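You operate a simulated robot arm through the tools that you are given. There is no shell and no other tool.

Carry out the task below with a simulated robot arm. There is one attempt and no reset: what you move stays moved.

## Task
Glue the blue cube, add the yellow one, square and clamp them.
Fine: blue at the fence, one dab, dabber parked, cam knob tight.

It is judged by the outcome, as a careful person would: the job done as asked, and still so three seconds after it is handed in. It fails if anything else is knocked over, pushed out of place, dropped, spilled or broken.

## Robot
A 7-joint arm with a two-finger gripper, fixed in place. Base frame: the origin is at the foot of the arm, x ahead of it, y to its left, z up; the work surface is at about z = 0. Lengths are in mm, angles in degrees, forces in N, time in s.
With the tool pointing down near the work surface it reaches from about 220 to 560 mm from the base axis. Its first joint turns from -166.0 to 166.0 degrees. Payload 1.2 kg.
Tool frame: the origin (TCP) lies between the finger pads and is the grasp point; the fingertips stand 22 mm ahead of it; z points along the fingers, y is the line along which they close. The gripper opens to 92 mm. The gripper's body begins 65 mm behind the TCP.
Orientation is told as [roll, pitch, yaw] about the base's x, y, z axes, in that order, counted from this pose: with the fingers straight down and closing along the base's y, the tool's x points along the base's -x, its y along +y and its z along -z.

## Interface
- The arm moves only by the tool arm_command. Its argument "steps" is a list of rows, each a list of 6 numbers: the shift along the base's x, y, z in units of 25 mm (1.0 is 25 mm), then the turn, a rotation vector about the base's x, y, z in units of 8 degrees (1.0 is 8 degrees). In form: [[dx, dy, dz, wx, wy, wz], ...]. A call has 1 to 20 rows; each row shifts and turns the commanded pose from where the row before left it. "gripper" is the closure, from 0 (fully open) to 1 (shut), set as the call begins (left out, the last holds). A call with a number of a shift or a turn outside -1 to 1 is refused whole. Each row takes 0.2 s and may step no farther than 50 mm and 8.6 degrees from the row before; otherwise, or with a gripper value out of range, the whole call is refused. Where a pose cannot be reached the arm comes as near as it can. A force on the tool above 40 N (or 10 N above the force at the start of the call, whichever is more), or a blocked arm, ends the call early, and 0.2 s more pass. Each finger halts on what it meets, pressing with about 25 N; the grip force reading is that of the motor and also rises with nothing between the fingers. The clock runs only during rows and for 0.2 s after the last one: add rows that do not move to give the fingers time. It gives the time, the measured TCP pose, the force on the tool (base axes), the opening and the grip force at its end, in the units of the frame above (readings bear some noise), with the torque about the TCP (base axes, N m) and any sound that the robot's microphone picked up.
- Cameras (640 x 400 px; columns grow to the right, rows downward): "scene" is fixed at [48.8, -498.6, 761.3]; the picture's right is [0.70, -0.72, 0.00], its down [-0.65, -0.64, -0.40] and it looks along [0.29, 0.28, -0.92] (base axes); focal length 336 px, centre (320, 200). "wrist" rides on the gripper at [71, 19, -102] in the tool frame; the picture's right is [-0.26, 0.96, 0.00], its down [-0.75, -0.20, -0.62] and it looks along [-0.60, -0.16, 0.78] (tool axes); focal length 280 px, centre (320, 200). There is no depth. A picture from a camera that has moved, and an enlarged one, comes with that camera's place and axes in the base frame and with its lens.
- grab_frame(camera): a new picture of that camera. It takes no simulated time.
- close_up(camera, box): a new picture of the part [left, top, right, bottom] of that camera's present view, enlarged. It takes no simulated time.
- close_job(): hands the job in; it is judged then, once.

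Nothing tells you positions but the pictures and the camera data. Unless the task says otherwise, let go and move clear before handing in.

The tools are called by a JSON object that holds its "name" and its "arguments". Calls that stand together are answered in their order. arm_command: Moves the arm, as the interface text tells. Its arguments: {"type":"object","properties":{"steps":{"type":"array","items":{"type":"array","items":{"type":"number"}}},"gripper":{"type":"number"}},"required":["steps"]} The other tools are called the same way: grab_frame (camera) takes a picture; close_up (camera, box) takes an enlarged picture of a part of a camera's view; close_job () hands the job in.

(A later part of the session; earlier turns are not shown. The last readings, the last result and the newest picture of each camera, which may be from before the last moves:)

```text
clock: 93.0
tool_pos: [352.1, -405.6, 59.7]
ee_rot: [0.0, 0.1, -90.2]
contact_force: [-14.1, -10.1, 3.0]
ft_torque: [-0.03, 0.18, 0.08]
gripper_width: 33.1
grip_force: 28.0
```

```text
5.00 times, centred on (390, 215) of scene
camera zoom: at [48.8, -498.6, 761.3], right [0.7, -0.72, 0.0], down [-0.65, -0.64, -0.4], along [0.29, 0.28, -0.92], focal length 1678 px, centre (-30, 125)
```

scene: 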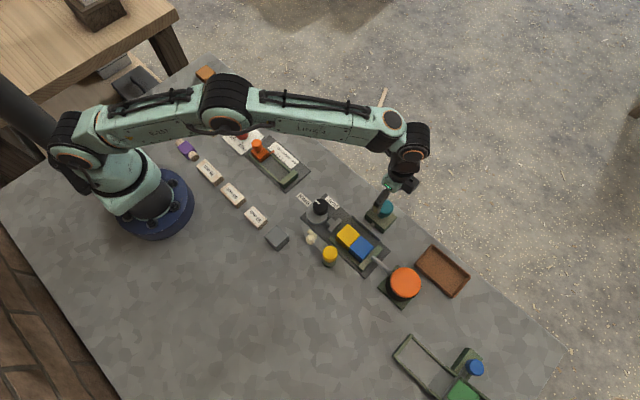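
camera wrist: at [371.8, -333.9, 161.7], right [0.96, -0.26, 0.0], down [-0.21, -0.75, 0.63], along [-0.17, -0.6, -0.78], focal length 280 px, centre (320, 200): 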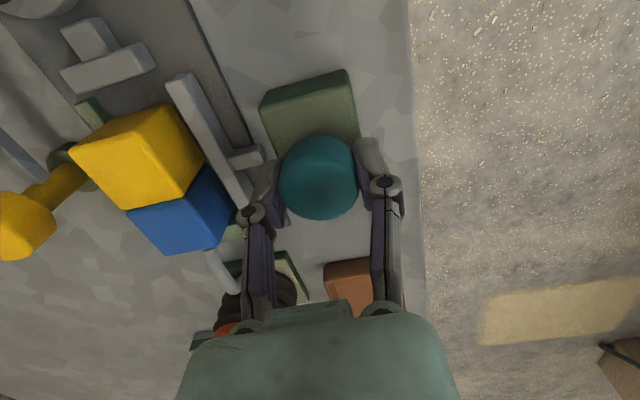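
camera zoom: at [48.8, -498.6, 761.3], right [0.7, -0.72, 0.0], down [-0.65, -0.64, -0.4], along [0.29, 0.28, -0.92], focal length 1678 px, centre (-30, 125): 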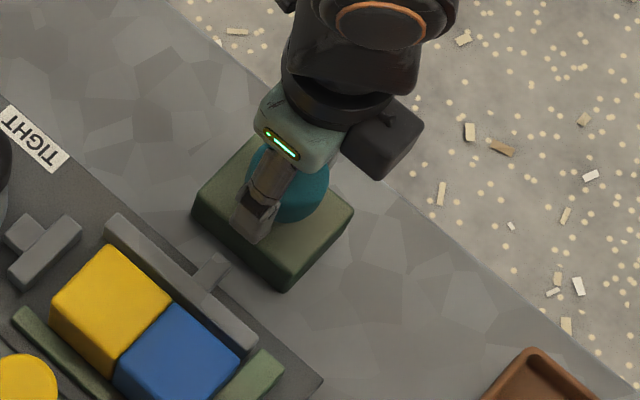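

The bar has moved about 16 mm and is nearing the cubes. I'll relieve the side load and continue carefully, keeping the fingertips above the block top at about z 27.

{"name": "arm_command", "arguments": {"steps": [[-0.03, -0.02, -0.08, 0, 0, 0], [0, 0, -0.08, 0, 0, 0], [0, 0, 0, 0, 0, 0]]}}

{"name": "close_up", "arguments": {"camera": "wrist", "box": [60, 50, 320, 240]}}

{"name": "close_up", "arguments": {"camera": "scene", "box": [340, 175, 440, 255]}}

```text
clock: 93.8
tool_pos: [352.0, -405.7, 57.0]
ee_rot: [0.0, 0.0, -89.9]
contact_force: [-4.4, -5.9, 2.3]
ft_torque: [-0.15, 0.02, -0.06]
gripper_width: 33.3
grip_force: 27.7
```

```text
2.11 times, centred on (190, 145) of wrist
camera zoom: at [371.3, -333.8, 158.0], right [0.96, -0.26, 0.0], down [-0.21, -0.75, 0.62], along [-0.16, -0.6, -0.78], focal length 590 px, centre (594, 316)
```

zoom: 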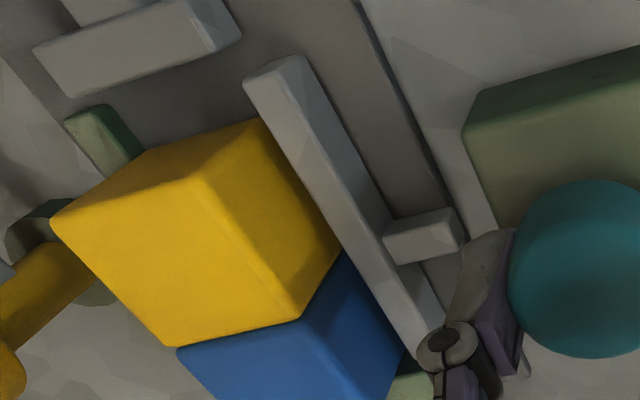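

```text
5.00 times, centred on (390, 215) of scene
camera zoom: at [48.8, -498.6, 761.3], right [0.7, -0.72, 0.0], down [-0.65, -0.64, -0.4], along [0.29, 0.28, -0.92], focal length 1678 px, centre (-30, 125)
```

zoom: 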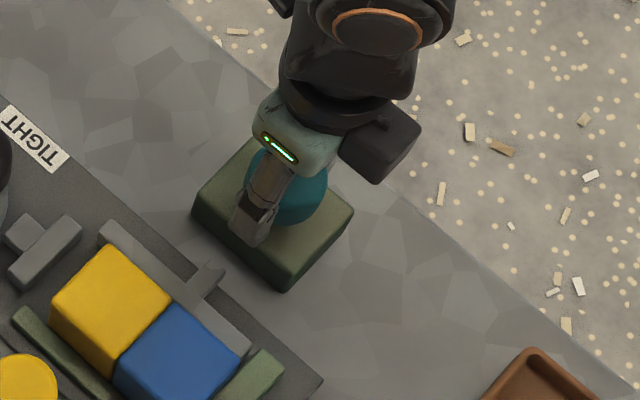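

The bar is a few mm from the cubes. I'll continue in 1 mm steps, watching the z force for contact.

{"name": "arm_command", "arguments": {"steps": [[-0.01, -0.015, -0.04, 0, 0, 0], [0, 0, -0.04, 0, 0, 0], [0, 0, 0, 0, 0, 0]]}}

{"name": "arm_command", "arguments": {"steps": [[0, 0, -0.04, 0, 0, 0], [0, 0, 0, 0, 0, 0]]}}

{"name": "close_up", "arguments": {"camera": "wrist", "box": [60, 50, 320, 240]}}

{"name": "close_up", "arguments": {"camera": "scene", "box": [340, 175, 440, 255]}}

```text
clock: 94.6
tool_pos: [353.0, -405.4, 54.3]
ee_rot: [0.0, 0.1, -90.1]
contact_force: [1.4, 0.6, 3.7]
ft_torque: [-0.02, -0.01, 0.01]
gripper_width: 33.3
grip_force: 28.4
```

```text
clock: 95.2
tool_pos: [350.9, -405.5, 53.8]
ee_rot: [0.0, 0.0, -90.1]
contact_force: [4.0, 7.1, 4.2]
ft_torque: [0.13, -0.05, -0.02]
gripper_width: 33.5
grip_force: 27.8
```

```text
2.11 times, centred on (190, 145) of wrist
camera zoom: at [371.3, -334.0, 155.2], right [0.97, -0.26, 0.0], down [-0.2, -0.75, 0.62], along [-0.16, -0.6, -0.78], focal length 590 px, centre (594, 316)
```

zoom: 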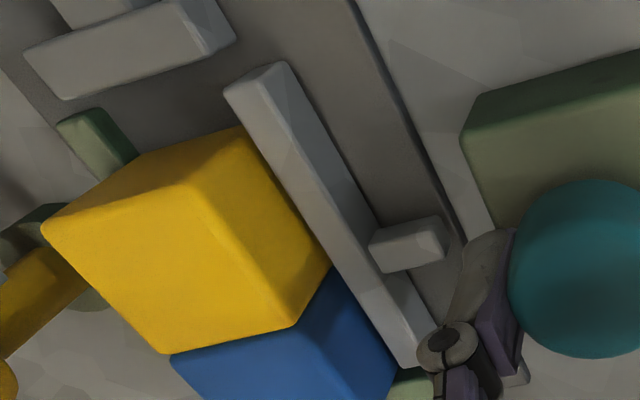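

```text
5.00 times, centred on (390, 215) of scene
camera zoom: at [48.8, -498.6, 761.3], right [0.7, -0.72, 0.0], down [-0.65, -0.64, -0.4], along [0.29, 0.28, -0.92], focal length 1678 px, centre (-30, 125)
```

zoom: 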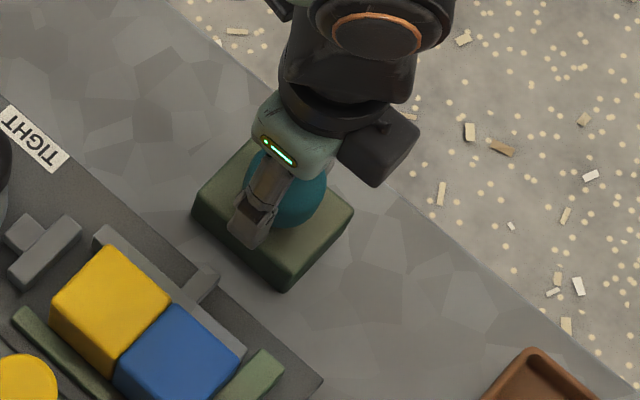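

Nearly touching now. Continuing in 1 mm steps.

{"name": "arm_command", "arguments": {"steps": [[0, 0.01, -0.04, 0, 0, 0], [0, 0, 0, 0, 0, 0]]}}

{"name": "arm_command", "arguments": {"steps": [[0, 0, -0.04, 0, 0, 0], [0, 0, 0, 0, 0, 0]]}}

{"name": "close_up", "arguments": {"camera": "wrist", "box": [60, 50, 320, 240]}}

```text
clock: 95.8
tool_pos: [350.4, -405.1, 53.6]
ee_rot: [0.1, 0.0, -89.9]
contact_force: [7.8, 9.0, 4.1]
ft_torque: [0.2, -0.13, 0.01]
gripper_width: 33.2
grip_force: 28.3
```

```text
clock: 96.4
tool_pos: [352.1, -405.8, 52.4]
ee_rot: [0.0, 0.1, -90.1]
contact_force: [7.7, 10.7, 2.8]
ft_torque: [0.24, -0.09, 0.07]
gripper_width: 33.4
grip_force: 28.1
```

```text
2.11 times, centred on (190, 145) of wrist
camera zoom: at [371.4, -333.9, 153.4], right [0.96, -0.26, 0.0], down [-0.21, -0.75, 0.62], along [-0.16, -0.6, -0.78], focal length 590 px, centre (594, 316)
```

zoom: 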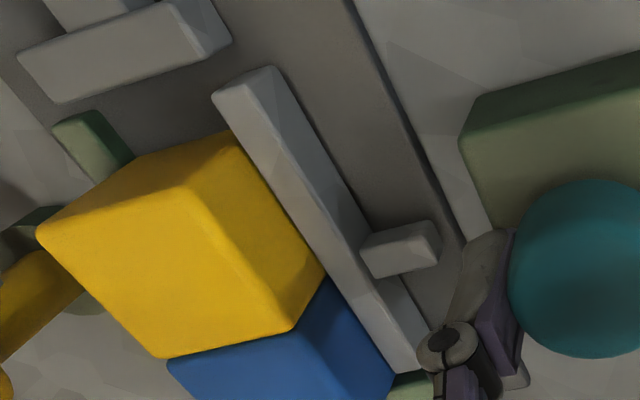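

The bar edge computes to about x 277, right at the cubes' faces. I'll press a bit more to feel the contact.

{"name": "arm_command", "arguments": {"steps": [[0.015, 0.02, -0.04, 0, 0, 0], [0, 0, 0, 0, 0, 0]]}}

{"name": "arm_command", "arguments": {"steps": [[0, 0, -0.03, 0, 0, 0], [0, 0, 0, 0, 0, 0]]}}

{"name": "close_up", "arguments": {"camera": "wrist", "box": [60, 50, 320, 240]}}

{"name": "close_up", "arguments": {"camera": "scene", "box": [340, 195, 420, 260]}}

```text
clock: 97.0
tool_pos: [351.7, -405.4, 51.1]
ee_rot: [0.0, 0.0, -90.1]
contact_force: [5.2, 11.3, 7.0]
ft_torque: [0.3, -0.1, 0.08]
gripper_width: 33.7
grip_force: 27.9
```

```text
clock: 97.6
tool_pos: [351.8, -405.8, 51.0]
ee_rot: [0.0, -0.1, -90.2]
contact_force: [-3.7, 16.0, 19.1]
ft_torque: [0.31, 0.11, -0.01]
gripper_width: 33.4
grip_force: 27.7
```

```text
2.11 times, centred on (190, 145) of wrist
camera zoom: at [371.6, -334.1, 152.4], right [0.96, -0.26, 0.0], down [-0.21, -0.75, 0.63], along [-0.17, -0.6, -0.78], focal length 590 px, centre (594, 316)
```

zoom: 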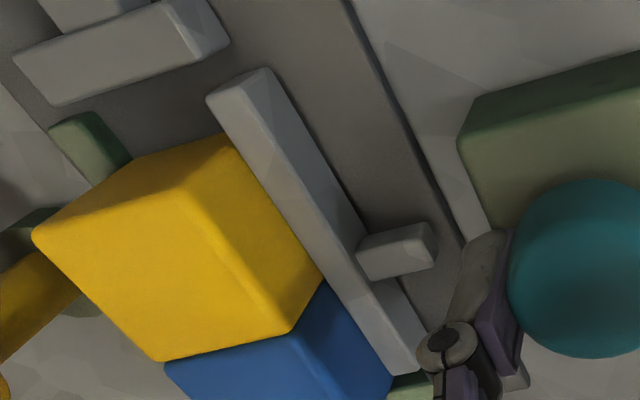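

```text
6.15 times, centred on (380, 228) of scene
camera zoom: at [48.8, -498.6, 761.3], right [0.7, -0.72, 0.0], down [-0.65, -0.64, -0.4], along [0.29, 0.28, -0.92], focal length 2065 px, centre (-49, 31)
```

zoom: 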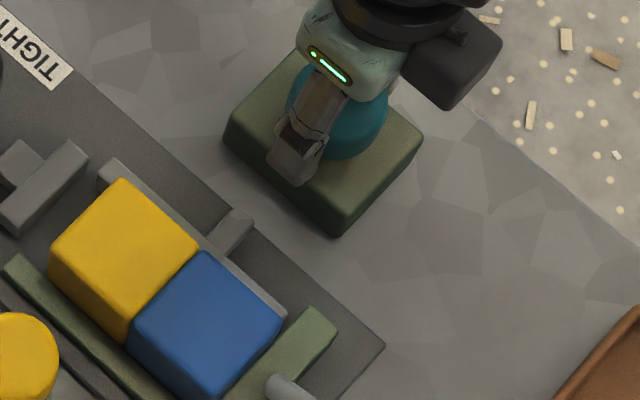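

The z force jumped to 19 N, which could be bar contact or my fingertips nearing the block. To be certain, I'll release, regrip higher on the knob and press again with more clearance.

{"name": "arm_command", "arguments": {"steps": [[0, 0, 0, 0, 0, 0], [0, 0, 0, 0, 0, 0], [0, 0, 0.4, 0, 0, 0], [0, 0, 0.5, 0, 0, 0], [0, -0.02, 0.32, 0, 0, 0], [0, 0, 0, 0, 0, 0]], "gripper": 0.4}}

{"name": "arm_command", "arguments": {"steps": [[0, 0, 0, 0, 0, 0], [0, 0, 0, 0, 0, 0], [0, 0, 0, 0, 0, 0]], "gripper": 1}}

{"name": "close_up", "arguments": {"camera": "wrist", "box": [60, 50, 420, 240]}}

```text
clock: 99.0
tool_pos: [351.5, -407.9, 81.0]
ee_rot: [-0.1, 0.0, -90.1]
contact_force: [0.1, 0.0, -0.3]
ft_torque: [0.0, -0.01, 0.0]
gripper_width: 54.9
grip_force: 0.0
```

```text
clock: 99.8
tool_pos: [353.0, -406.4, 80.0]
ee_rot: [0.1, 0.0, -90.0]
contact_force: [11.1, -3.7, 0.6]
ft_torque: [-0.06, -0.25, -0.05]
gripper_width: 33.8
grip_force: 28.5
```

```text
1.78 times, centred on (240, 145) of wrist
camera zoom: at [371.1, -335.1, 182.0], right [0.96, -0.26, 0.0], down [-0.21, -0.75, 0.63], along [-0.16, -0.6, -0.78], focal length 498 px, centre (462, 298)
```

zoom: 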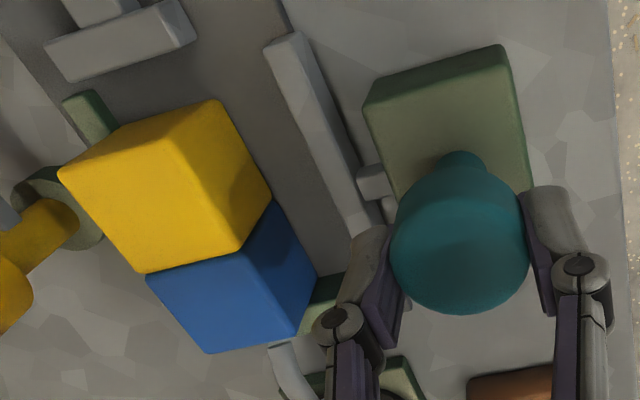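

Gripped at TCP z 80 with the tips at z 58, so there's plenty of room. I'll relieve x and press down in steps.

{"name": "arm_command", "arguments": {"steps": [[0.025, -0.005, -0.12, 0, 0, 0], [0, 0, -0.12, 0, 0, 0], [0, 0, -0.12, 0, 0, 0], [0, 0, 0, 0, 0, 0]]}}

{"name": "arm_command", "arguments": {"steps": [[0, 0, -0.12, 0, 0, 0], [0, 0, -0.12, 0, 0, 0], [0, 0, -0.1, 0, 0, 0], [0, 0, 0, 0, 0, 0]]}}

```text
clock: 100.8
tool_pos: [351.9, -407.7, 71.2]
ee_rot: [0.1, -0.2, -90.1]
contact_force: [11.8, -6.5, 1.6]
ft_torque: [-0.2, -0.26, 0.06]
gripper_width: 33.6
grip_force: 27.7
```

```text
clock: 101.8
tool_pos: [352.0, -407.6, 62.1]
ee_rot: [-0.2, 0.0, -90.1]
contact_force: [3.6, -2.2, 3.7]
ft_torque: [-0.02, -0.06, 0.09]
gripper_width: 33.8
grip_force: 28.0
```

18 mm pressed so far. I'll continue in finer steps through the expected contact.

{"name": "arm_command", "arguments": {"steps": [[0.01, 0, -0.06, 0, 0, 0], [0, 0, -0.06, 0, 0, 0], [0, 0, 0, 0, 0, 0]]}}

{"name": "arm_command", "arguments": {"steps": [[0, 0, -0.04, 0, 0, 0], [0, 0, 0, 0, 0, 0]]}}

{"name": "arm_command", "arguments": {"steps": [[0, 0, -0.04, 0, 0, 0], [0, 0, 0, 0, 0, 0]]}}

```text
clock: 102.6
tool_pos: [351.5, -407.0, 59.2]
ee_rot: [0.0, -0.1, -90.2]
contact_force: [2.9, -7.8, 2.5]
ft_torque: [-0.11, -0.04, -0.03]
gripper_width: 33.7
grip_force: 28.2
```

```text
clock: 103.2
tool_pos: [351.0, -407.7, 58.9]
ee_rot: [0.0, -0.1, -90.2]
contact_force: [3.9, -10.8, 4.1]
ft_torque: [-0.3, -0.1, -0.05]
gripper_width: 33.6
grip_force: 28.0
```

```text
clock: 103.8
tool_pos: [352.2, -407.5, 58.1]
ee_rot: [-0.1, -0.1, -90.1]
contact_force: [2.0, -12.3, 3.2]
ft_torque: [-0.38, -0.02, 0.01]
gripper_width: 34.0
grip_force: 27.9
```

{"name": "arm_command", "arguments": {"steps": [[0, -0.02, -0.04, 0, 0, 0], [0, 0, 0, 0, 0, 0]]}}

{"name": "arm_command", "arguments": {"steps": [[0, 0, -0.04, 0, 0, 0], [0, 0, 0, 0, 0, 0]]}}

{"name": "close_up", "arguments": {"camera": "scene", "box": [340, 195, 420, 260]}}

{"name": "close_up", "arguments": {"camera": "wrist", "box": [60, 50, 320, 240]}}

```text
clock: 104.4
tool_pos: [352.3, -407.5, 57.4]
ee_rot: [0.0, 0.1, -90.2]
contact_force: [-2.4, -8.4, 8.0]
ft_torque: [-0.28, 0.11, 0.05]
gripper_width: 33.7
grip_force: 27.6
```

```text
clock: 105.0
tool_pos: [352.6, -406.8, 56.7]
ee_rot: [0.0, 0.0, -90.1]
contact_force: [-12.5, 3.8, 23.5]
ft_torque: [0.12, 0.31, 0.01]
gripper_width: 34.0
grip_force: 27.7
```

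```text
6.15 times, centred on (380, 228) of scene
camera zoom: at [48.8, -498.6, 761.3], right [0.7, -0.72, 0.0], down [-0.65, -0.64, -0.4], along [0.29, 0.28, -0.92], focal length 2065 px, centre (-49, 31)
```

zoom: 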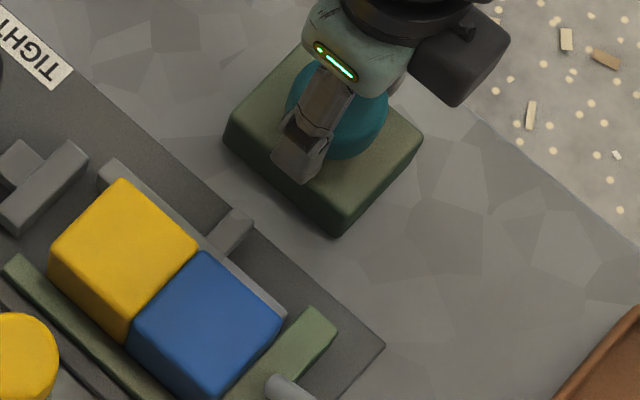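

```text
2.11 times, centred on (190, 145) of wrist
camera zoom: at [371.6, -335.4, 158.0], right [0.96, -0.26, 0.0], down [-0.21, -0.75, 0.62], along [-0.17, -0.6, -0.78], focal length 590 px, centre (594, 316)
```

zoom: 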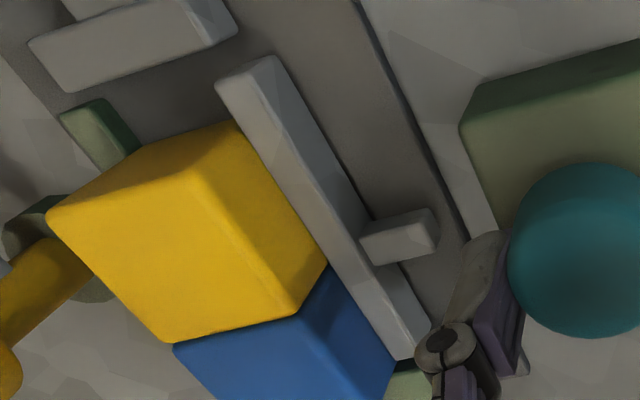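

The force rises at the same plunger travel even with the fingers well clear of the block, so the bar is pressing both cubes against the fence. I'll hold briefly, let it back up gently and release.

{"name": "arm_command", "arguments": {"steps": [[0, 0, -0.01, 0, 0, 0], [0, 0, 0, 0, 0, 0], [0, 0, 0, 0, 0, 0]]}}

{"name": "arm_command", "arguments": {"steps": [[0, 0, 0.1, 0, 0, 0], [0, 0, 0.2, 0, 0, 0], [0, 0, 0.2, 0, 0, 0], [0, 0, 0.2, 0, 0, 0], [0, 0, 0.2, 0, 0, 0], [0, 0, 0, 0, 0, 0]]}}

{"name": "arm_command", "arguments": {"steps": [[0, 0, 0, 0, 0, 0], [0, 0, 0, 0, 0, 0], [0, 0, 0.6, 0, 0, 0], [0, 0, 0.9, 0, 0, 0], [0, 0, 0.6, 0, 0, 0]], "gripper": 0.35}}

{"name": "grab_frame", "arguments": {"camera": "wrist"}}

{"name": "close_up", "arguments": {"camera": "scene", "box": [320, 195, 420, 265]}}

```text
clock: 105.8
tool_pos: [351.4, -406.7, 55.7]
ee_rot: [0.0, 0.0, -90.1]
contact_force: [-10.1, 4.8, 24.7]
ft_torque: [0.23, 0.31, 0.02]
gripper_width: 34.0
grip_force: 27.5
```

```text
clock: 107.2
tool_pos: [352.1, -407.1, 77.1]
ee_rot: [-0.1, -0.1, -90.1]
contact_force: [-5.4, -5.0, 1.1]
ft_torque: [-0.14, 0.13, 0.15]
gripper_width: 33.6
grip_force: 28.3
```

```text
clock: 108.4
tool_pos: [354.1, -406.7, 130.1]
ee_rot: [-0.1, -0.1, -90.1]
contact_force: [0.1, 0.3, 0.0]
ft_torque: [0.0, 0.02, 0.01]
gripper_width: 59.6
grip_force: 0.0
```

```text
taken
camera wrist: at [372.7, -334.5, 232.0], right [0.96, -0.26, 0.0], down [-0.21, -0.75, 0.62], along [-0.17, -0.6, -0.78], focal length 280 px, centre (320, 200)
```

wrist: 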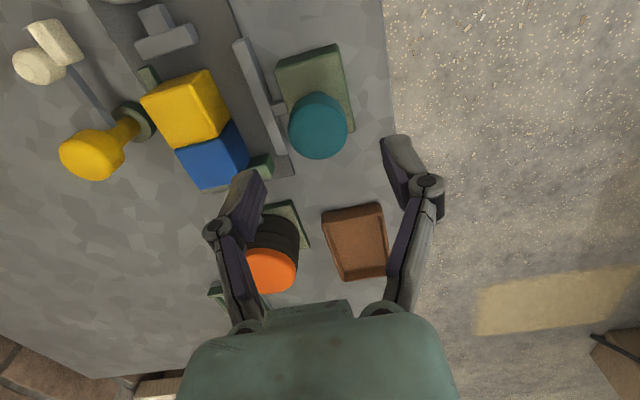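

```text
5.71 times, centred on (370, 230) of scene
camera zoom: at [48.8, -498.6, 761.3], right [0.7, -0.72, 0.0], down [-0.65, -0.64, -0.4], along [0.29, 0.28, -0.92], focal length 1918 px, centre (34, 29)
```

zoom: 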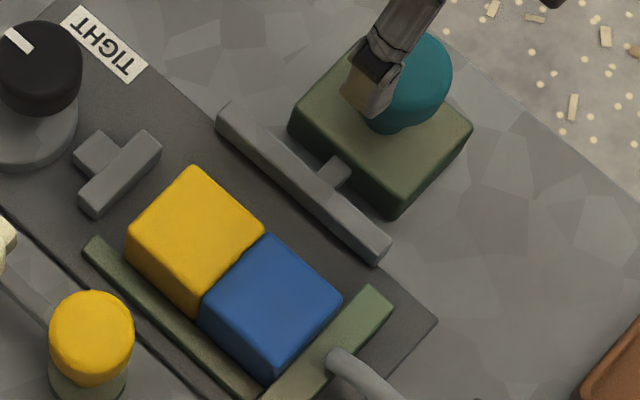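

The cubes are squared and the bar has retracted. Next is the cam knob, so I'll move above it at about [262, −292] and study the cam, jaw stem and marker before turning.

{"name": "arm_command", "arguments": {"steps": [[-0.4, 0.45, 0.1, 0, 0, 0], [-0.4, 0.5, 0.1, 0, 0, 0], [-0.4, 0.5, 0.1, 0, 0, 0], [-0.4, 0.5, 0, 0, 0, 0], [-0.4, 0.5, 0, 0, 0, 0], [-0.4, 0.5, 0, 0, 0, 0], [-0.4, 0.5, 0, 0, 0, 0], [-0.4, 0.5, 0, 0, 0, 0], [-0.4, 0.5, 0, 0, 0, 0], [0, 0, 0, 0, 0, 0]]}}

{"name": "grab_frame", "arguments": {"camera": "wrist"}}

{"name": "close_up", "arguments": {"camera": "wrist", "box": [220, 20, 440, 180]}}

{"name": "close_up", "arguments": {"camera": "scene", "box": [285, 185, 385, 255]}}

```text
clock: 110.6
tool_pos: [262.4, -296.5, 137.9]
ee_rot: [0.0, 0.0, -90.1]
contact_force: [0.0, 0.2, 0.4]
ft_torque: [0.04, 0.01, -0.04]
gripper_width: 59.8
grip_force: 0.1
```

```text
taken
camera wrist: at [281.5, -223.7, 238.6], right [0.96, -0.26, 0.0], down [-0.21, -0.75, 0.63], along [-0.16, -0.6, -0.78], focal length 280 px, centre (320, 200)
```

wrist: 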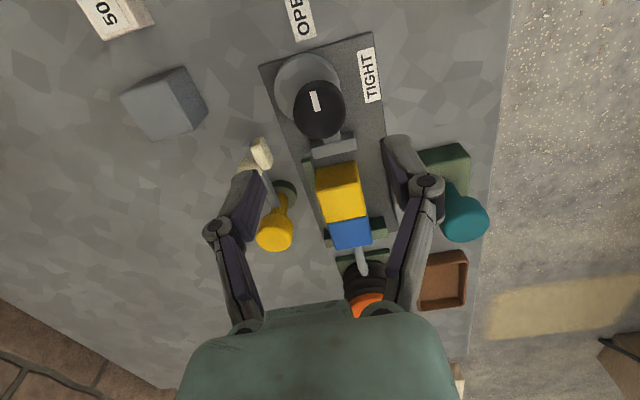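

```text
2.50 times, centred on (330, 100) of wrist
camera zoom: at [281.5, -223.7, 238.6], right [0.96, -0.26, 0.0], down [-0.21, -0.75, 0.63], along [-0.16, -0.6, -0.78], focal length 701 px, centre (295, 450)
```

zoom: 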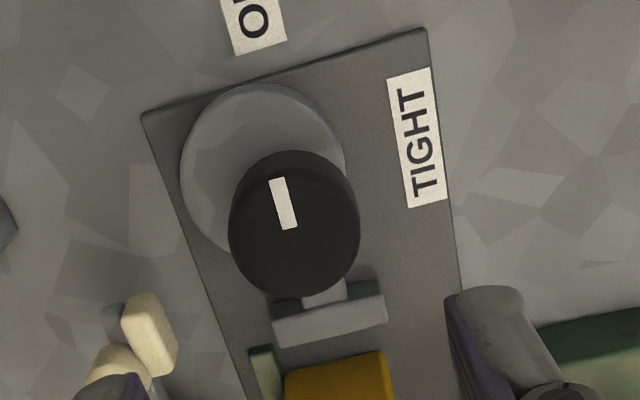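

```text
5.71 times, centred on (335, 220) of scene
camera zoom: at [48.8, -498.6, 761.3], right [0.7, -0.72, 0.0], down [-0.65, -0.64, -0.4], along [0.29, 0.28, -0.92], focal length 1918 px, centre (234, 86)
```

zoom: 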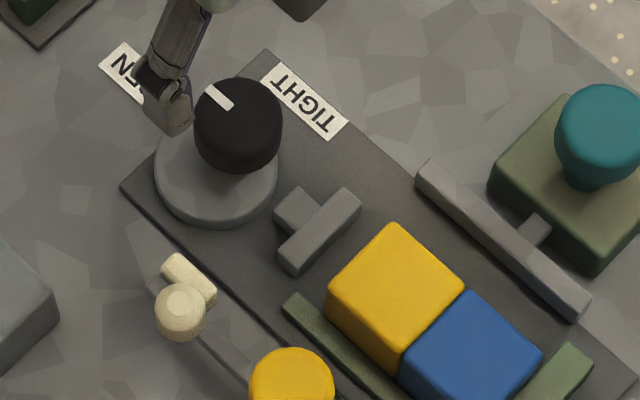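

The cam knob's axis is at [262.6, −293.5], spanning z 39–62, and its mark points at OPEN (+y) with TIGHT at +x. That's a 90° clockwise turn from above. I'll rotate to yaw 0 so the turn ends at −90°, then descend on it.

{"name": "arm_command", "arguments": {"steps": [[0, 0.01, -0.02, 0, 0, 0.9375], [0, 0.01, -0.02, 0, 0, 0.9375], [0, 0.01, -0.02, 0, 0, 0.9375], [0, 0.01, -0.02, 0, 0, 0.9375], [0, 0.01, -0.02, 0, 0, 0.9375], [0, 0.01, -0.02, 0, 0, 0.9375], [0, 0.01, -0.02, 0, 0, 0.9375], [0, 0.01, -0.02, 0, 0, 0.9375], [0, 0.01, -0.02, 0, 0, 0.9375], [0, 0.01, -0.02, 0, 0, 0.9375], [0, 0.01, -0.02, 0, 0, 0.9375], [0, 0.01, -0.02, 0, 0, 0.9375], [0, 0, 0, 0, 0, 0]]}}

{"name": "grab_frame", "arguments": {"camera": "wrist"}}

{"name": "close_up", "arguments": {"camera": "wrist", "box": [220, 60, 440, 200]}}

```text
clock: 113.4
tool_pos: [262.4, -295.1, 131.8]
ee_rot: [0.0, 0.1, 0.1]
contact_force: [-1.3, -0.8, -1.4]
ft_torque: [0.0, -0.03, -0.01]
gripper_width: 59.8
grip_force: 0.1
```

```text
taken
camera wrist: at [191.6, -273.4, 233.4], right [0.26, 0.97, 0.0], down [0.75, -0.2, 0.63], along [0.6, -0.16, -0.78], focal length 280 px, centre (320, 200)
```

wrist: 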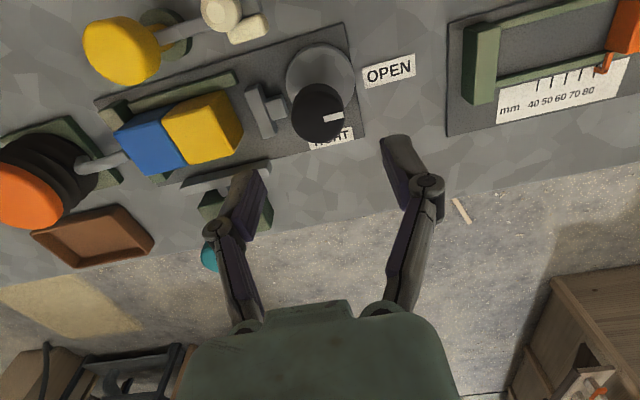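

```text
2.86 times, centred on (330, 130) of wrist
camera zoom: at [191.6, -273.4, 233.4], right [0.26, 0.97, 0.0], down [0.75, -0.2, 0.63], along [0.6, -0.16, -0.78], focal length 801 px, centre (291, 400)
```

zoom: 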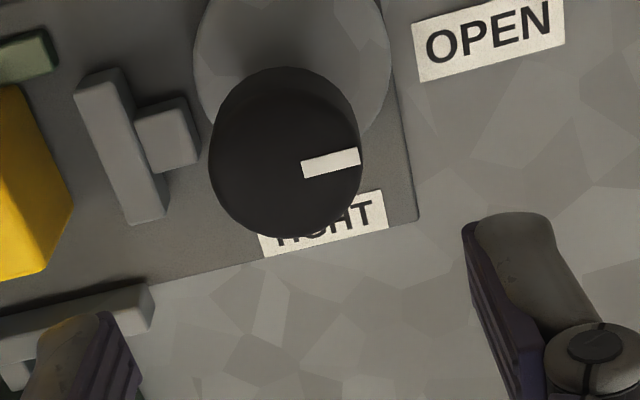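

My centring estimate of [262.6, −293.6] is confirmed. I'll descend around the black knob with the tips at about z 34.

{"name": "arm_command", "arguments": {"steps": [[0, 0, -0.6, 0, 0, 0], [0, 0, -0.8, 0, 0, 0], [0, 0, -0.8, 0, 0, 0], [0, 0, -0.5, 0, 0, 0], [0, 0, -0.3, 0, 0, 0], [0, 0, 0, 0, 0, 0]]}}

{"name": "close_up", "arguments": {"camera": "wrist", "box": [200, 60, 440, 220]}}

{"name": "close_up", "arguments": {"camera": "scene", "box": [285, 185, 385, 255]}}

```text
clock: 114.8
tool_pos: [263.5, -293.6, 58.3]
ee_rot: [0.1, 0.0, -0.1]
contact_force: [0.5, -0.6, 0.6]
ft_torque: [-0.02, -0.01, -0.01]
gripper_width: 59.7
grip_force: 0.1
```

```text
2.50 times, centred on (320, 140) of wrist
camera zoom: at [192.3, -273.9, 159.0], right [0.26, 0.96, 0.0], down [0.75, -0.21, 0.63], along [0.6, -0.17, -0.78], focal length 701 px, centre (320, 350)
```

zoom: 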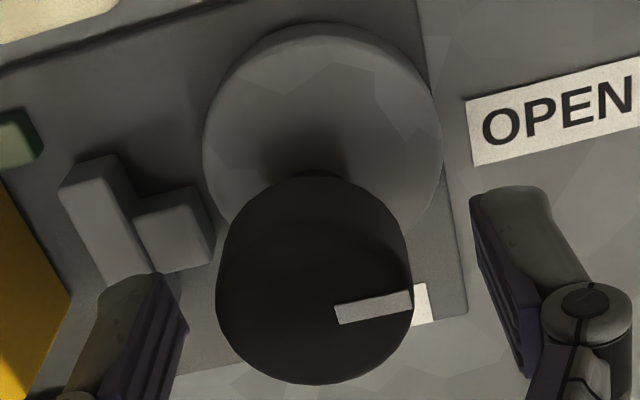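

```text
5.71 times, centred on (335, 220) of scene
camera zoom: at [48.8, -498.6, 761.3], right [0.7, -0.72, 0.0], down [-0.65, -0.64, -0.4], along [0.29, 0.28, -0.92], focal length 1918 px, centre (234, 86)
```

zoom: 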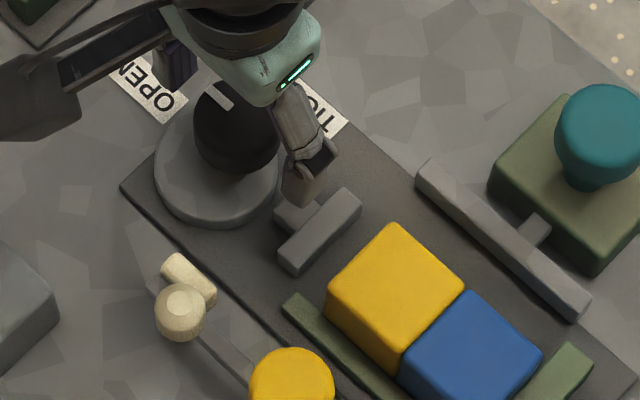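

The knob is between the fingers, above the jaw. I'll close and check the forces.

{"name": "arm_command", "arguments": {"steps": [[0, 0, 0, 0, 0, 0], [0, 0, 0, 0, 0, 0], [0, 0, 0, 0, 0, 0]], "gripper": 1}}

```text
clock: 115.6
tool_pos: [263.2, -294.6, 58.4]
ee_rot: [-0.1, -0.1, -0.1]
contact_force: [-0.1, -3.3, 14.4]
ft_torque: [-0.05, 0.13, 0.02]
gripper_width: 35.4
grip_force: 27.8
```

Gripped at 35 mm and well centred. I'll turn clockwise a little and watch the jaw.

{"name": "arm_command", "arguments": {"steps": [[0, 0, 0.01, 0, 0, -0.5], [0, 0, 0, 0, 0, -0.5], [0, 0, 0, 0, 0, 0]]}}

{"name": "close_up", "arguments": {"camera": "wrist", "box": [200, 60, 440, 220]}}

{"name": "close_up", "arguments": {"camera": "scene", "box": [285, 185, 385, 255]}}

```text
clock: 116.4
tool_pos: [262.2, -294.9, 58.3]
ee_rot: [-0.3, -0.1, -8.2]
contact_force: [2.1, -13.5, 14.0]
ft_torque: [-0.26, 0.22, 0.03]
gripper_width: 35.5
grip_force: 27.5
```

```text
2.50 times, centred on (320, 140) of wrist
camera zoom: at [195.7, -264.4, 159.5], right [0.4, 0.92, 0.0], down [0.72, -0.31, 0.63], along [0.57, -0.25, -0.78], focal length 701 px, centre (320, 350)
```

zoom: 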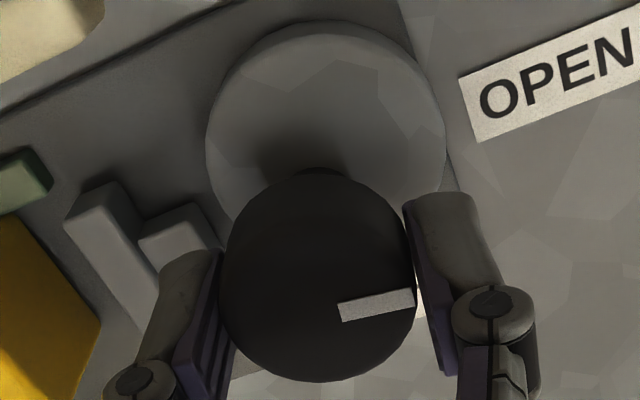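

```text
5.71 times, centred on (335, 220) of scene
camera zoom: at [48.8, -498.6, 761.3], right [0.7, -0.72, 0.0], down [-0.65, -0.64, -0.4], along [0.29, 0.28, -0.92], focal length 1918 px, centre (234, 86)
```

zoom: 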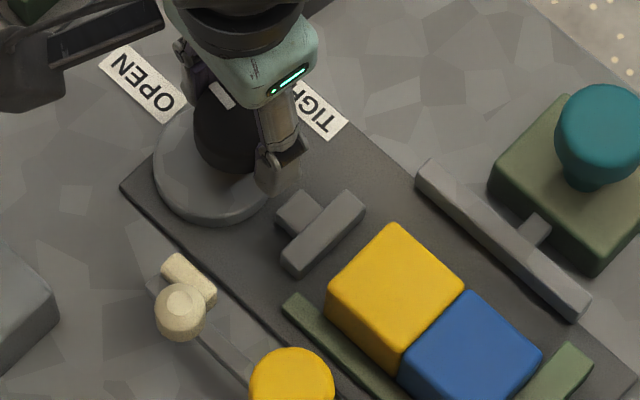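

Clockwise moves the jaw towards the cubes, as expected. I'll continue turning with small trims.

{"name": "arm_command", "arguments": {"steps": [[0, -0.012, 0, 0, 0, -0.7], [0, 0, 0, 0, 0, -0.7], [0, 0, 0, 0, 0, 0]]}}

{"name": "arm_command", "arguments": {"steps": [[0, 0, 0, 0, 0, -0.7], [0, 0, 0, 0, 0, -0.7], [0, 0, 0, 0, 0, 0]]}}

{"name": "close_up", "arguments": {"camera": "scene", "box": [285, 185, 385, 255]}}

```text
clock: 117.2
tool_pos: [263.5, -295.2, 57.5]
ee_rot: [-0.3, -0.3, -19.4]
contact_force: [3.2, -14.8, 19.7]
ft_torque: [-0.39, -0.06, 0.02]
gripper_width: 35.7
grip_force: 28.1
```

```text
clock: 118.0
tool_pos: [263.2, -294.3, 57.3]
ee_rot: [-0.1, -0.3, -30.6]
contact_force: [3.4, -20.7, 11.5]
ft_torque: [-0.47, -0.02, -0.03]
gripper_width: 35.7
grip_force: 28.3
```

```text
5.71 times, centred on (335, 220) of scene
camera zoom: at [48.8, -498.6, 761.3], right [0.7, -0.72, 0.0], down [-0.65, -0.64, -0.4], along [0.29, 0.28, -0.92], focal length 1918 px, centre (234, 86)
```

zoom: 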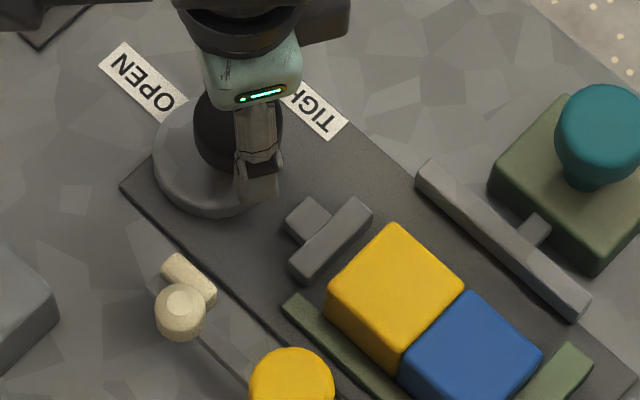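

The jaw is closing steadily. I'll trim y and continue.

{"name": "arm_command", "arguments": {"steps": [[0.003, -0.022, 0.004, 0, 0, -0.7], [0, 0, 0, 0, 0, -0.7], [0, 0, 0, 0, 0, 0]]}}

{"name": "arm_command", "arguments": {"steps": [[0, 0, 0, 0, 0, -0.6], [0, 0, 0, 0, 0, -0.6], [0, 0, 0, 0, 0, 0]]}}

{"name": "close_up", "arguments": {"camera": "scene", "box": [285, 185, 385, 255]}}

{"name": "grab_frame", "arguments": {"camera": "wrist"}}

```text
clock: 118.8
tool_pos: [262.4, -295.1, 57.9]
ee_rot: [-0.2, -0.1, -41.8]
contact_force: [2.3, -19.0, 17.3]
ft_torque: [-0.43, 0.1, 0.03]
gripper_width: 35.5
grip_force: 28.6
```

```text
clock: 119.6
tool_pos: [262.2, -296.4, 57.8]
ee_rot: [0.0, -0.1, -51.4]
contact_force: [1.4, -19.8, 10.1]
ft_torque: [-0.51, -0.03, 0.03]
gripper_width: 35.7
grip_force: 28.0
```

```text
5.71 times, centred on (335, 220) of scene
camera zoom: at [48.8, -498.6, 761.3], right [0.7, -0.72, 0.0], down [-0.65, -0.64, -0.4], along [0.29, 0.28, -0.92], focal length 1918 px, centre (234, 86)
```

zoom: 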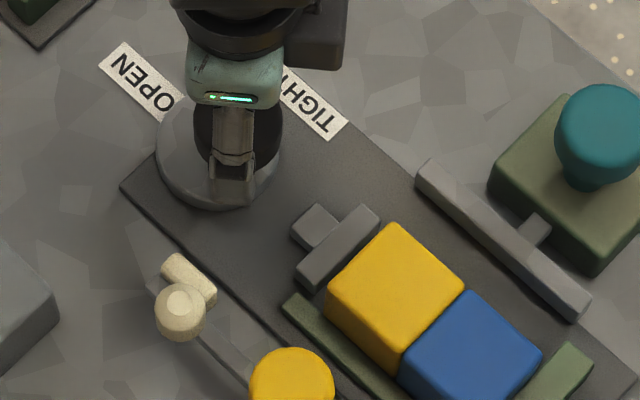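

```text
taken
camera wrist: at [233.1, -226.6, 158.5], right [0.92, 0.4, 0.0], down [0.31, -0.71, 0.63], along [0.25, -0.58, -0.78], focal length 280 px, centre (320, 200)
```

wrist: 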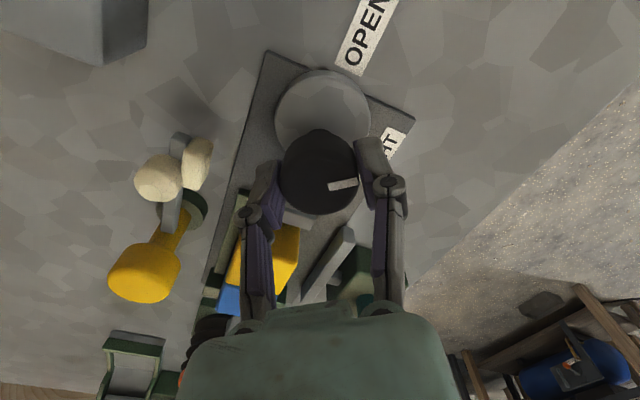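

At −51° the jaw is almost at yellow. I'll continue, expecting the torque to rise as it tightens.

{"name": "arm_command", "arguments": {"steps": [[0, -0.02, 0.004, 0, 0, -0.5], [0, 0, 0, 0, 0, -0.5], [0, 0, 0, 0, 0, 0]]}}

{"name": "arm_command", "arguments": {"steps": [[0, 0, 0, 0, 0, -0.4], [0, 0, 0, 0, 0, -0.4], [0, 0, 0, 0, 0, 0]]}}

{"name": "close_up", "arguments": {"camera": "scene", "box": [285, 185, 385, 255]}}

{"name": "close_up", "arguments": {"camera": "wrist", "box": [200, 60, 440, 220]}}

```text
clock: 120.4
tool_pos: [261.9, -295.1, 57.6]
ee_rot: [0.0, -0.1, -59.4]
contact_force: [-2.2, -18.2, 13.7]
ft_torque: [-0.36, 0.09, -0.03]
gripper_width: 35.7
grip_force: 28.0
```

```text
clock: 121.2
tool_pos: [263.0, -295.3, 57.6]
ee_rot: [0.0, -0.1, -65.9]
contact_force: [0.7, -21.3, 2.6]
ft_torque: [-0.36, -0.02, -0.02]
gripper_width: 35.5
grip_force: 28.5
```

```text
5.71 times, centred on (335, 220) of scene
camera zoom: at [48.8, -498.6, 761.3], right [0.7, -0.72, 0.0], down [-0.65, -0.64, -0.4], along [0.29, 0.28, -0.92], focal length 1918 px, centre (234, 86)
```

zoom: 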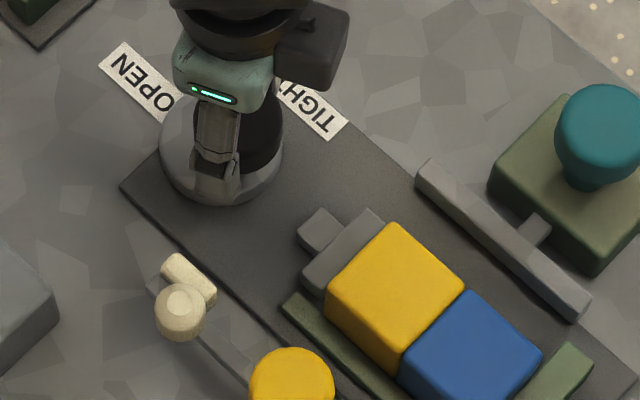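

```text
2.50 times, centred on (320, 140) of wrist
camera zoom: at [250.7, -221.5, 158.5], right [0.99, 0.16, 0.0], down [0.12, -0.77, 0.63], along [0.1, -0.62, -0.78], focal length 701 px, centre (320, 350)
```

zoom: 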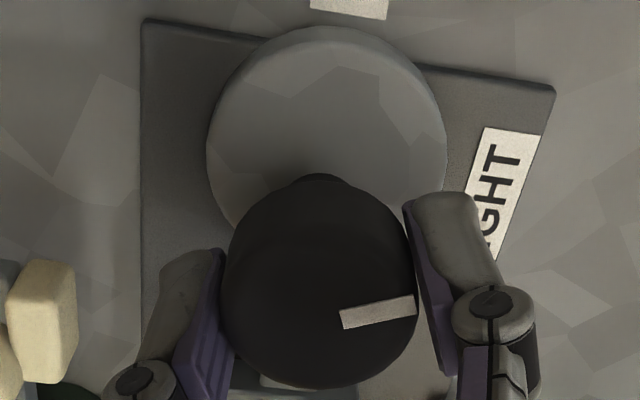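

The jaw is at yellow's face now at −66°. I'll continue towards TIGHT, watching torque.

{"name": "arm_command", "arguments": {"steps": [[0, -0.02, 0, 0, 0, -0.4], [0, 0, 0, 0, 0, -0.4], [0, 0, 0, 0, 0, 0]]}}

{"name": "arm_command", "arguments": {"steps": [[0, 0, 0, 0, 0, -0.4], [0, 0, 0, 0, 0, -0.4], [0, 0, 0, 0, 0, 0]]}}

{"name": "close_up", "arguments": {"camera": "scene", "box": [285, 185, 385, 255]}}

{"name": "close_up", "arguments": {"camera": "wrist", "box": [200, 60, 440, 220]}}

```text
clock: 122.0
tool_pos: [261.8, -295.7, 57.7]
ee_rot: [-0.1, 0.2, -72.1]
contact_force: [-2.3, -16.6, -2.4]
ft_torque: [-0.56, -0.06, 0.01]
gripper_width: 35.9
grip_force: 28.3
```

```text
clock: 122.8
tool_pos: [262.0, -296.0, 58.3]
ee_rot: [0.0, 0.0, -78.6]
contact_force: [-1.2, -18.4, -10.8]
ft_torque: [-0.17, 0.01, -0.01]
gripper_width: 35.6
grip_force: 28.2
```

```text
5.71 times, centred on (335, 220) of scene
camera zoom: at [48.8, -498.6, 761.3], right [0.7, -0.72, 0.0], down [-0.65, -0.64, -0.4], along [0.29, 0.28, -0.92], focal length 1918 px, centre (234, 86)
```

zoom: 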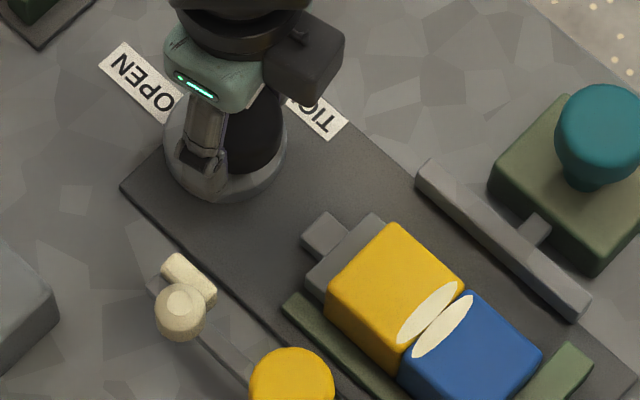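

```text
2.50 times, centred on (320, 140) of wrist
camera zoom: at [267.1, -220.8, 158.6], right [1.0, -0.07, 0.0], down [-0.05, -0.78, 0.62], along [-0.04, -0.62, -0.78], focal length 701 px, centre (320, 350)
```

zoom: 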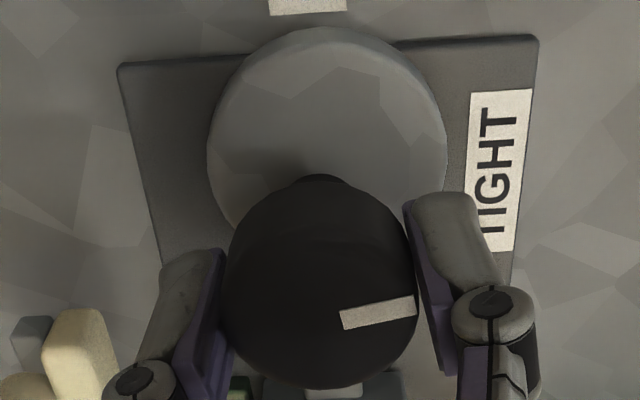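

White patches have appeared on both cubes at the seam. I'll zoom in to see whether this is glue squeeze-out or whether something moved.

{"name": "close_up", "arguments": {"camera": "scene", "box": [340, 220, 390, 260]}}

{"name": "grab_frame", "arguments": {"camera": "wrist"}}

```text
10.00 times, centred on (365, 240) of scene
camera zoom: at [48.8, -498.6, 761.3], right [0.7, -0.72, 0.0], down [-0.65, -0.64, -0.4], along [0.29, 0.28, -0.92], focal length 3356 px, centre (-130, -200)
```

zoom: 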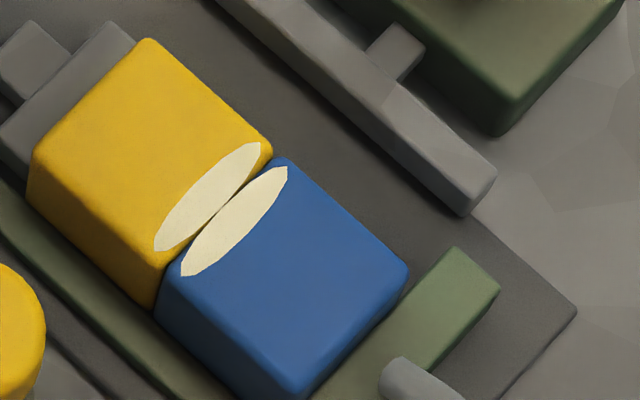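

```text
taken
camera wrist: at [267.1, -220.8, 158.6], right [1.0, -0.07, 0.0], down [-0.05, -0.78, 0.62], along [-0.04, -0.62, -0.78], focal length 280 px, centre (320, 200)
```

wrist: 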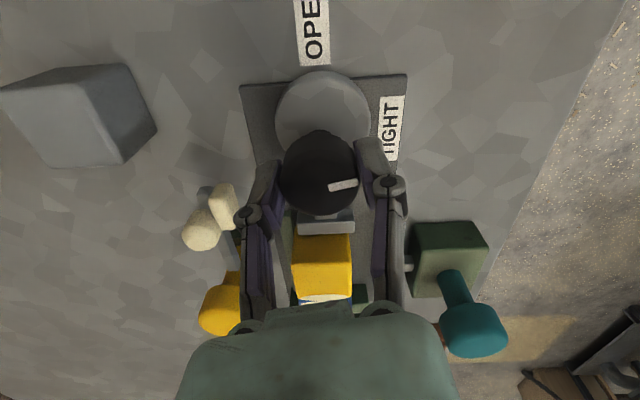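

That's the glue bead squeezing out as the jaw presses the cubes together, and they're still aligned. I'll continue the turn to TIGHT at −90°.

{"name": "arm_command", "arguments": {"steps": [[0, -0.02, -0.008, 0, 0, -0.4], [0, 0, 0, 0, 0, -0.4], [0, 0, 0, 0, 0, 0]]}}

{"name": "arm_command", "arguments": {"steps": [[0, 0, 0, 0, 0, -0.35], [0, 0, 0, 0, 0, -0.3], [0, 0, 0, 0, 0, 0]]}}

{"name": "close_up", "arguments": {"camera": "scene", "box": [285, 185, 385, 255]}}

{"name": "close_up", "arguments": {"camera": "wrist", "box": [200, 60, 440, 220]}}

```text
clock: 123.6
tool_pos: [262.3, -295.1, 57.9]
ee_rot: [0.0, 0.1, -85.1]
contact_force: [-11.0, -8.5, -0.4]
ft_torque: [-0.53, 0.14, 0.01]
gripper_width: 35.9
grip_force: 28.1
```

```text
clock: 124.4
tool_pos: [263.5, -295.5, 57.2]
ee_rot: [-0.1, 0.2, -90.2]
contact_force: [-12.0, -5.8, -0.2]
ft_torque: [0.25, 0.18, 0.27]
gripper_width: 35.7
grip_force: 28.3
```

```text
5.71 times, centred on (335, 220) of scene
camera zoom: at [48.8, -498.6, 761.3], right [0.7, -0.72, 0.0], down [-0.65, -0.64, -0.4], along [0.29, 0.28, -0.92], focal length 1918 px, centre (234, 86)
```

zoom: 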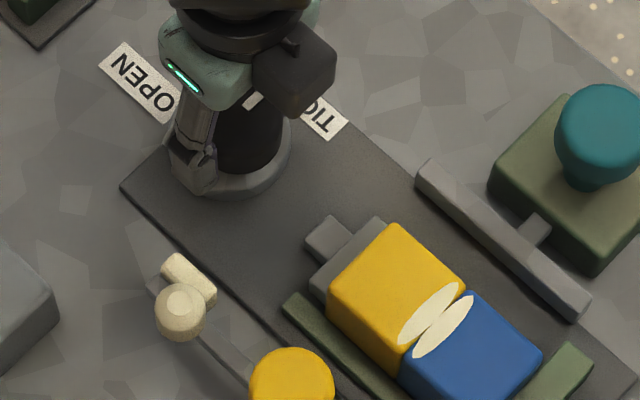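

```text
2.50 times, centred on (320, 140) of wrist
camera zoom: at [281.8, -223.3, 158.7], right [0.96, -0.26, 0.0], down [-0.21, -0.75, 0.62], along [-0.17, -0.6, -0.78], focal length 701 px, centre (320, 350)
```

zoom: 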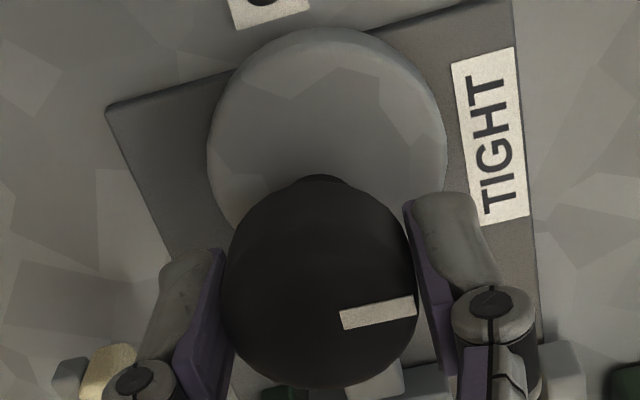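

The mark now points at TIGHT and resistance has appeared at +0.27 N·m. I'll turn slightly further to feel whether it's at its stop.

{"name": "arm_command", "arguments": {"steps": [[-0.01, 0, 0, 0, 0, -0.2], [0, 0, 0, 0, 0, 0]]}}

{"name": "close_up", "arguments": {"camera": "wrist", "box": [200, 60, 440, 220]}}

{"name": "close_up", "arguments": {"camera": "scene", "box": [285, 185, 385, 255]}}

```text
clock: 125.0
tool_pos: [261.7, -294.8, 56.7]
ee_rot: [0.0, 0.0, -91.6]
contact_force: [-13.3, -2.8, 0.4]
ft_torque: [-0.07, 0.22, 0.33]
gripper_width: 35.4
grip_force: 27.9
```

```text
2.50 times, centred on (320, 140) of wrist
camera zoom: at [283.6, -223.8, 158.6], right [0.96, -0.29, 0.0], down [-0.23, -0.75, 0.62], along [-0.18, -0.6, -0.78], focal length 701 px, centre (320, 350)
```

zoom: 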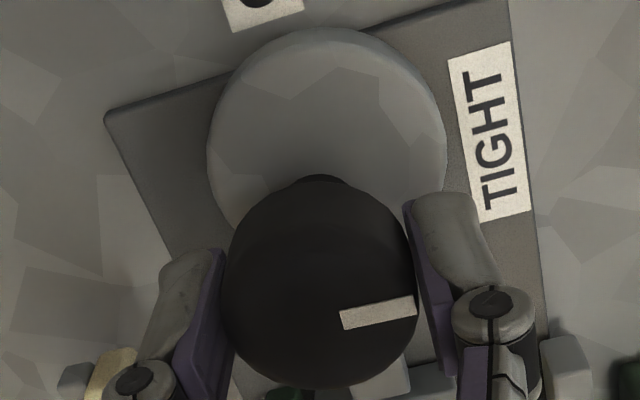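

```text
5.71 times, centred on (335, 220) of scene
camera zoom: at [48.8, -498.6, 761.3], right [0.7, -0.72, 0.0], down [-0.65, -0.64, -0.4], along [0.29, 0.28, -0.92], focal length 1918 px, centre (234, 86)
```

zoom: 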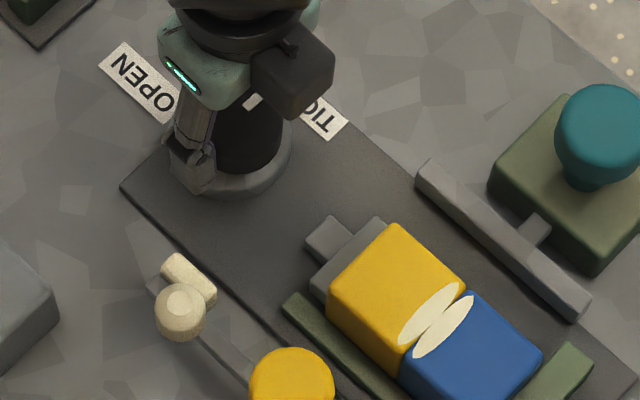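

Torque is rising and the knob still follows. I'll turn a little more until it stops or slips.

{"name": "arm_command", "arguments": {"steps": [[-0.01, 0, 0, 0, 0, -0.25], [0, 0, 0, 0, 0, 0]]}}

{"name": "close_up", "arguments": {"camera": "wrist", "box": [200, 60, 440, 220]}}

```text
clock: 125.6
tool_pos: [261.7, -295.6, 57.4]
ee_rot: [-0.1, 0.0, -93.7]
contact_force: [-11.3, -4.3, -3.1]
ft_torque: [-0.24, 0.21, 0.34]
gripper_width: 35.7
grip_force: 28.2
```

```text
2.50 times, centred on (320, 140) of wrist
camera zoom: at [286.0, -225.0, 158.6], right [0.95, -0.32, 0.0], down [-0.25, -0.74, 0.62], along [-0.2, -0.59, -0.78], focal length 701 px, centre (320, 350)
```

zoom: 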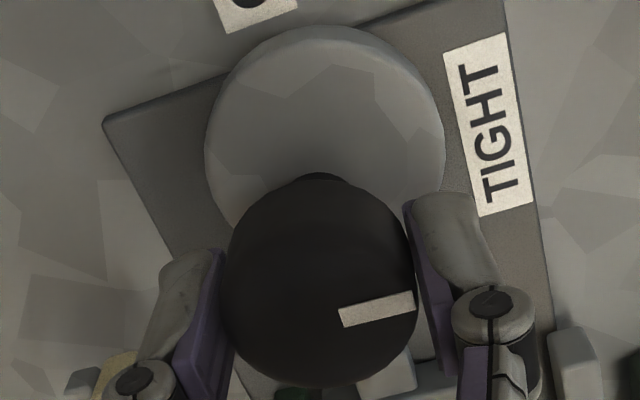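

Torque has levelled at 0.34 N·m and the pads have begun to slip on the knob, so it's at its stop. I'll release and verify the clamp holds.

{"name": "arm_command", "arguments": {"steps": [[0, 0, 0, 0, 0, 0.1], [0, 0, 0, 0, 0, 0]]}}

{"name": "arm_command", "arguments": {"steps": [[0, 0, 0, 0, 0, 0], [0, 0, 0, 0, 0, 0]], "gripper": 0.4}}

{"name": "close_up", "arguments": {"camera": "wrist", "box": [200, 60, 440, 220]}}

{"name": "close_up", "arguments": {"camera": "scene", "box": [285, 185, 385, 255]}}

```text
clock: 126.2
tool_pos: [261.4, -295.1, 57.1]
ee_rot: [0.0, -0.1, -93.0]
contact_force: [-5.9, -7.1, -17.9]
ft_torque: [-0.07, 0.18, 0.22]
gripper_width: 35.8
grip_force: 27.7
```

```text
clock: 126.8
tool_pos: [264.0, -294.6, 58.2]
ee_rot: [0.2, 0.0, -92.9]
contact_force: [-0.1, 0.2, 0.1]
ft_torque: [0.02, 0.02, 0.0]
gripper_width: 55.3
grip_force: 0.1
```

```text
2.50 times, centred on (320, 140) of wrist
camera zoom: at [285.3, -224.5, 159.4], right [0.95, -0.31, 0.0], down [-0.24, -0.74, 0.62], along [-0.19, -0.59, -0.78], focal length 701 px, centre (320, 350)
```

zoom: 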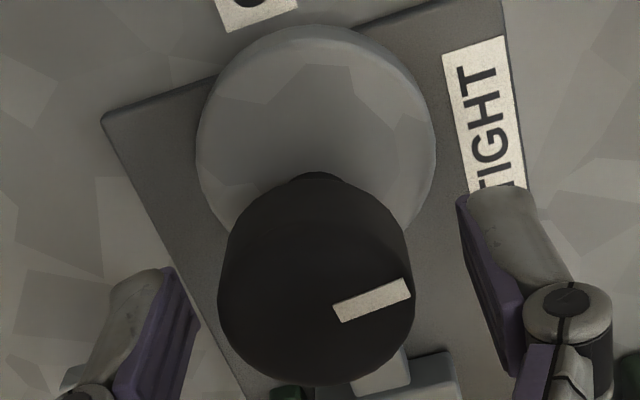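

```text
5.71 times, centred on (335, 220) of scene
camera zoom: at [48.8, -498.6, 761.3], right [0.7, -0.72, 0.0], down [-0.65, -0.64, -0.4], along [0.29, 0.28, -0.92], focal length 1918 px, centre (234, 86)
```

zoom: 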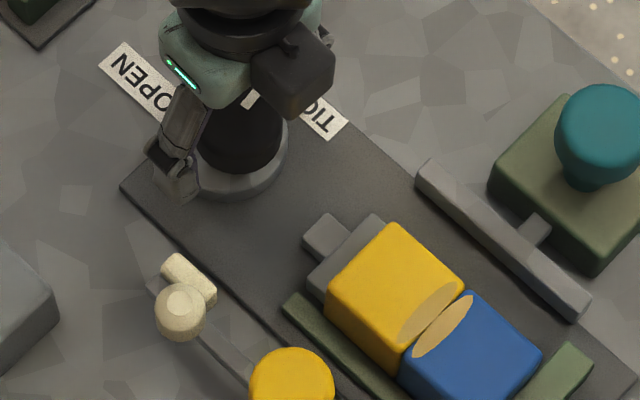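

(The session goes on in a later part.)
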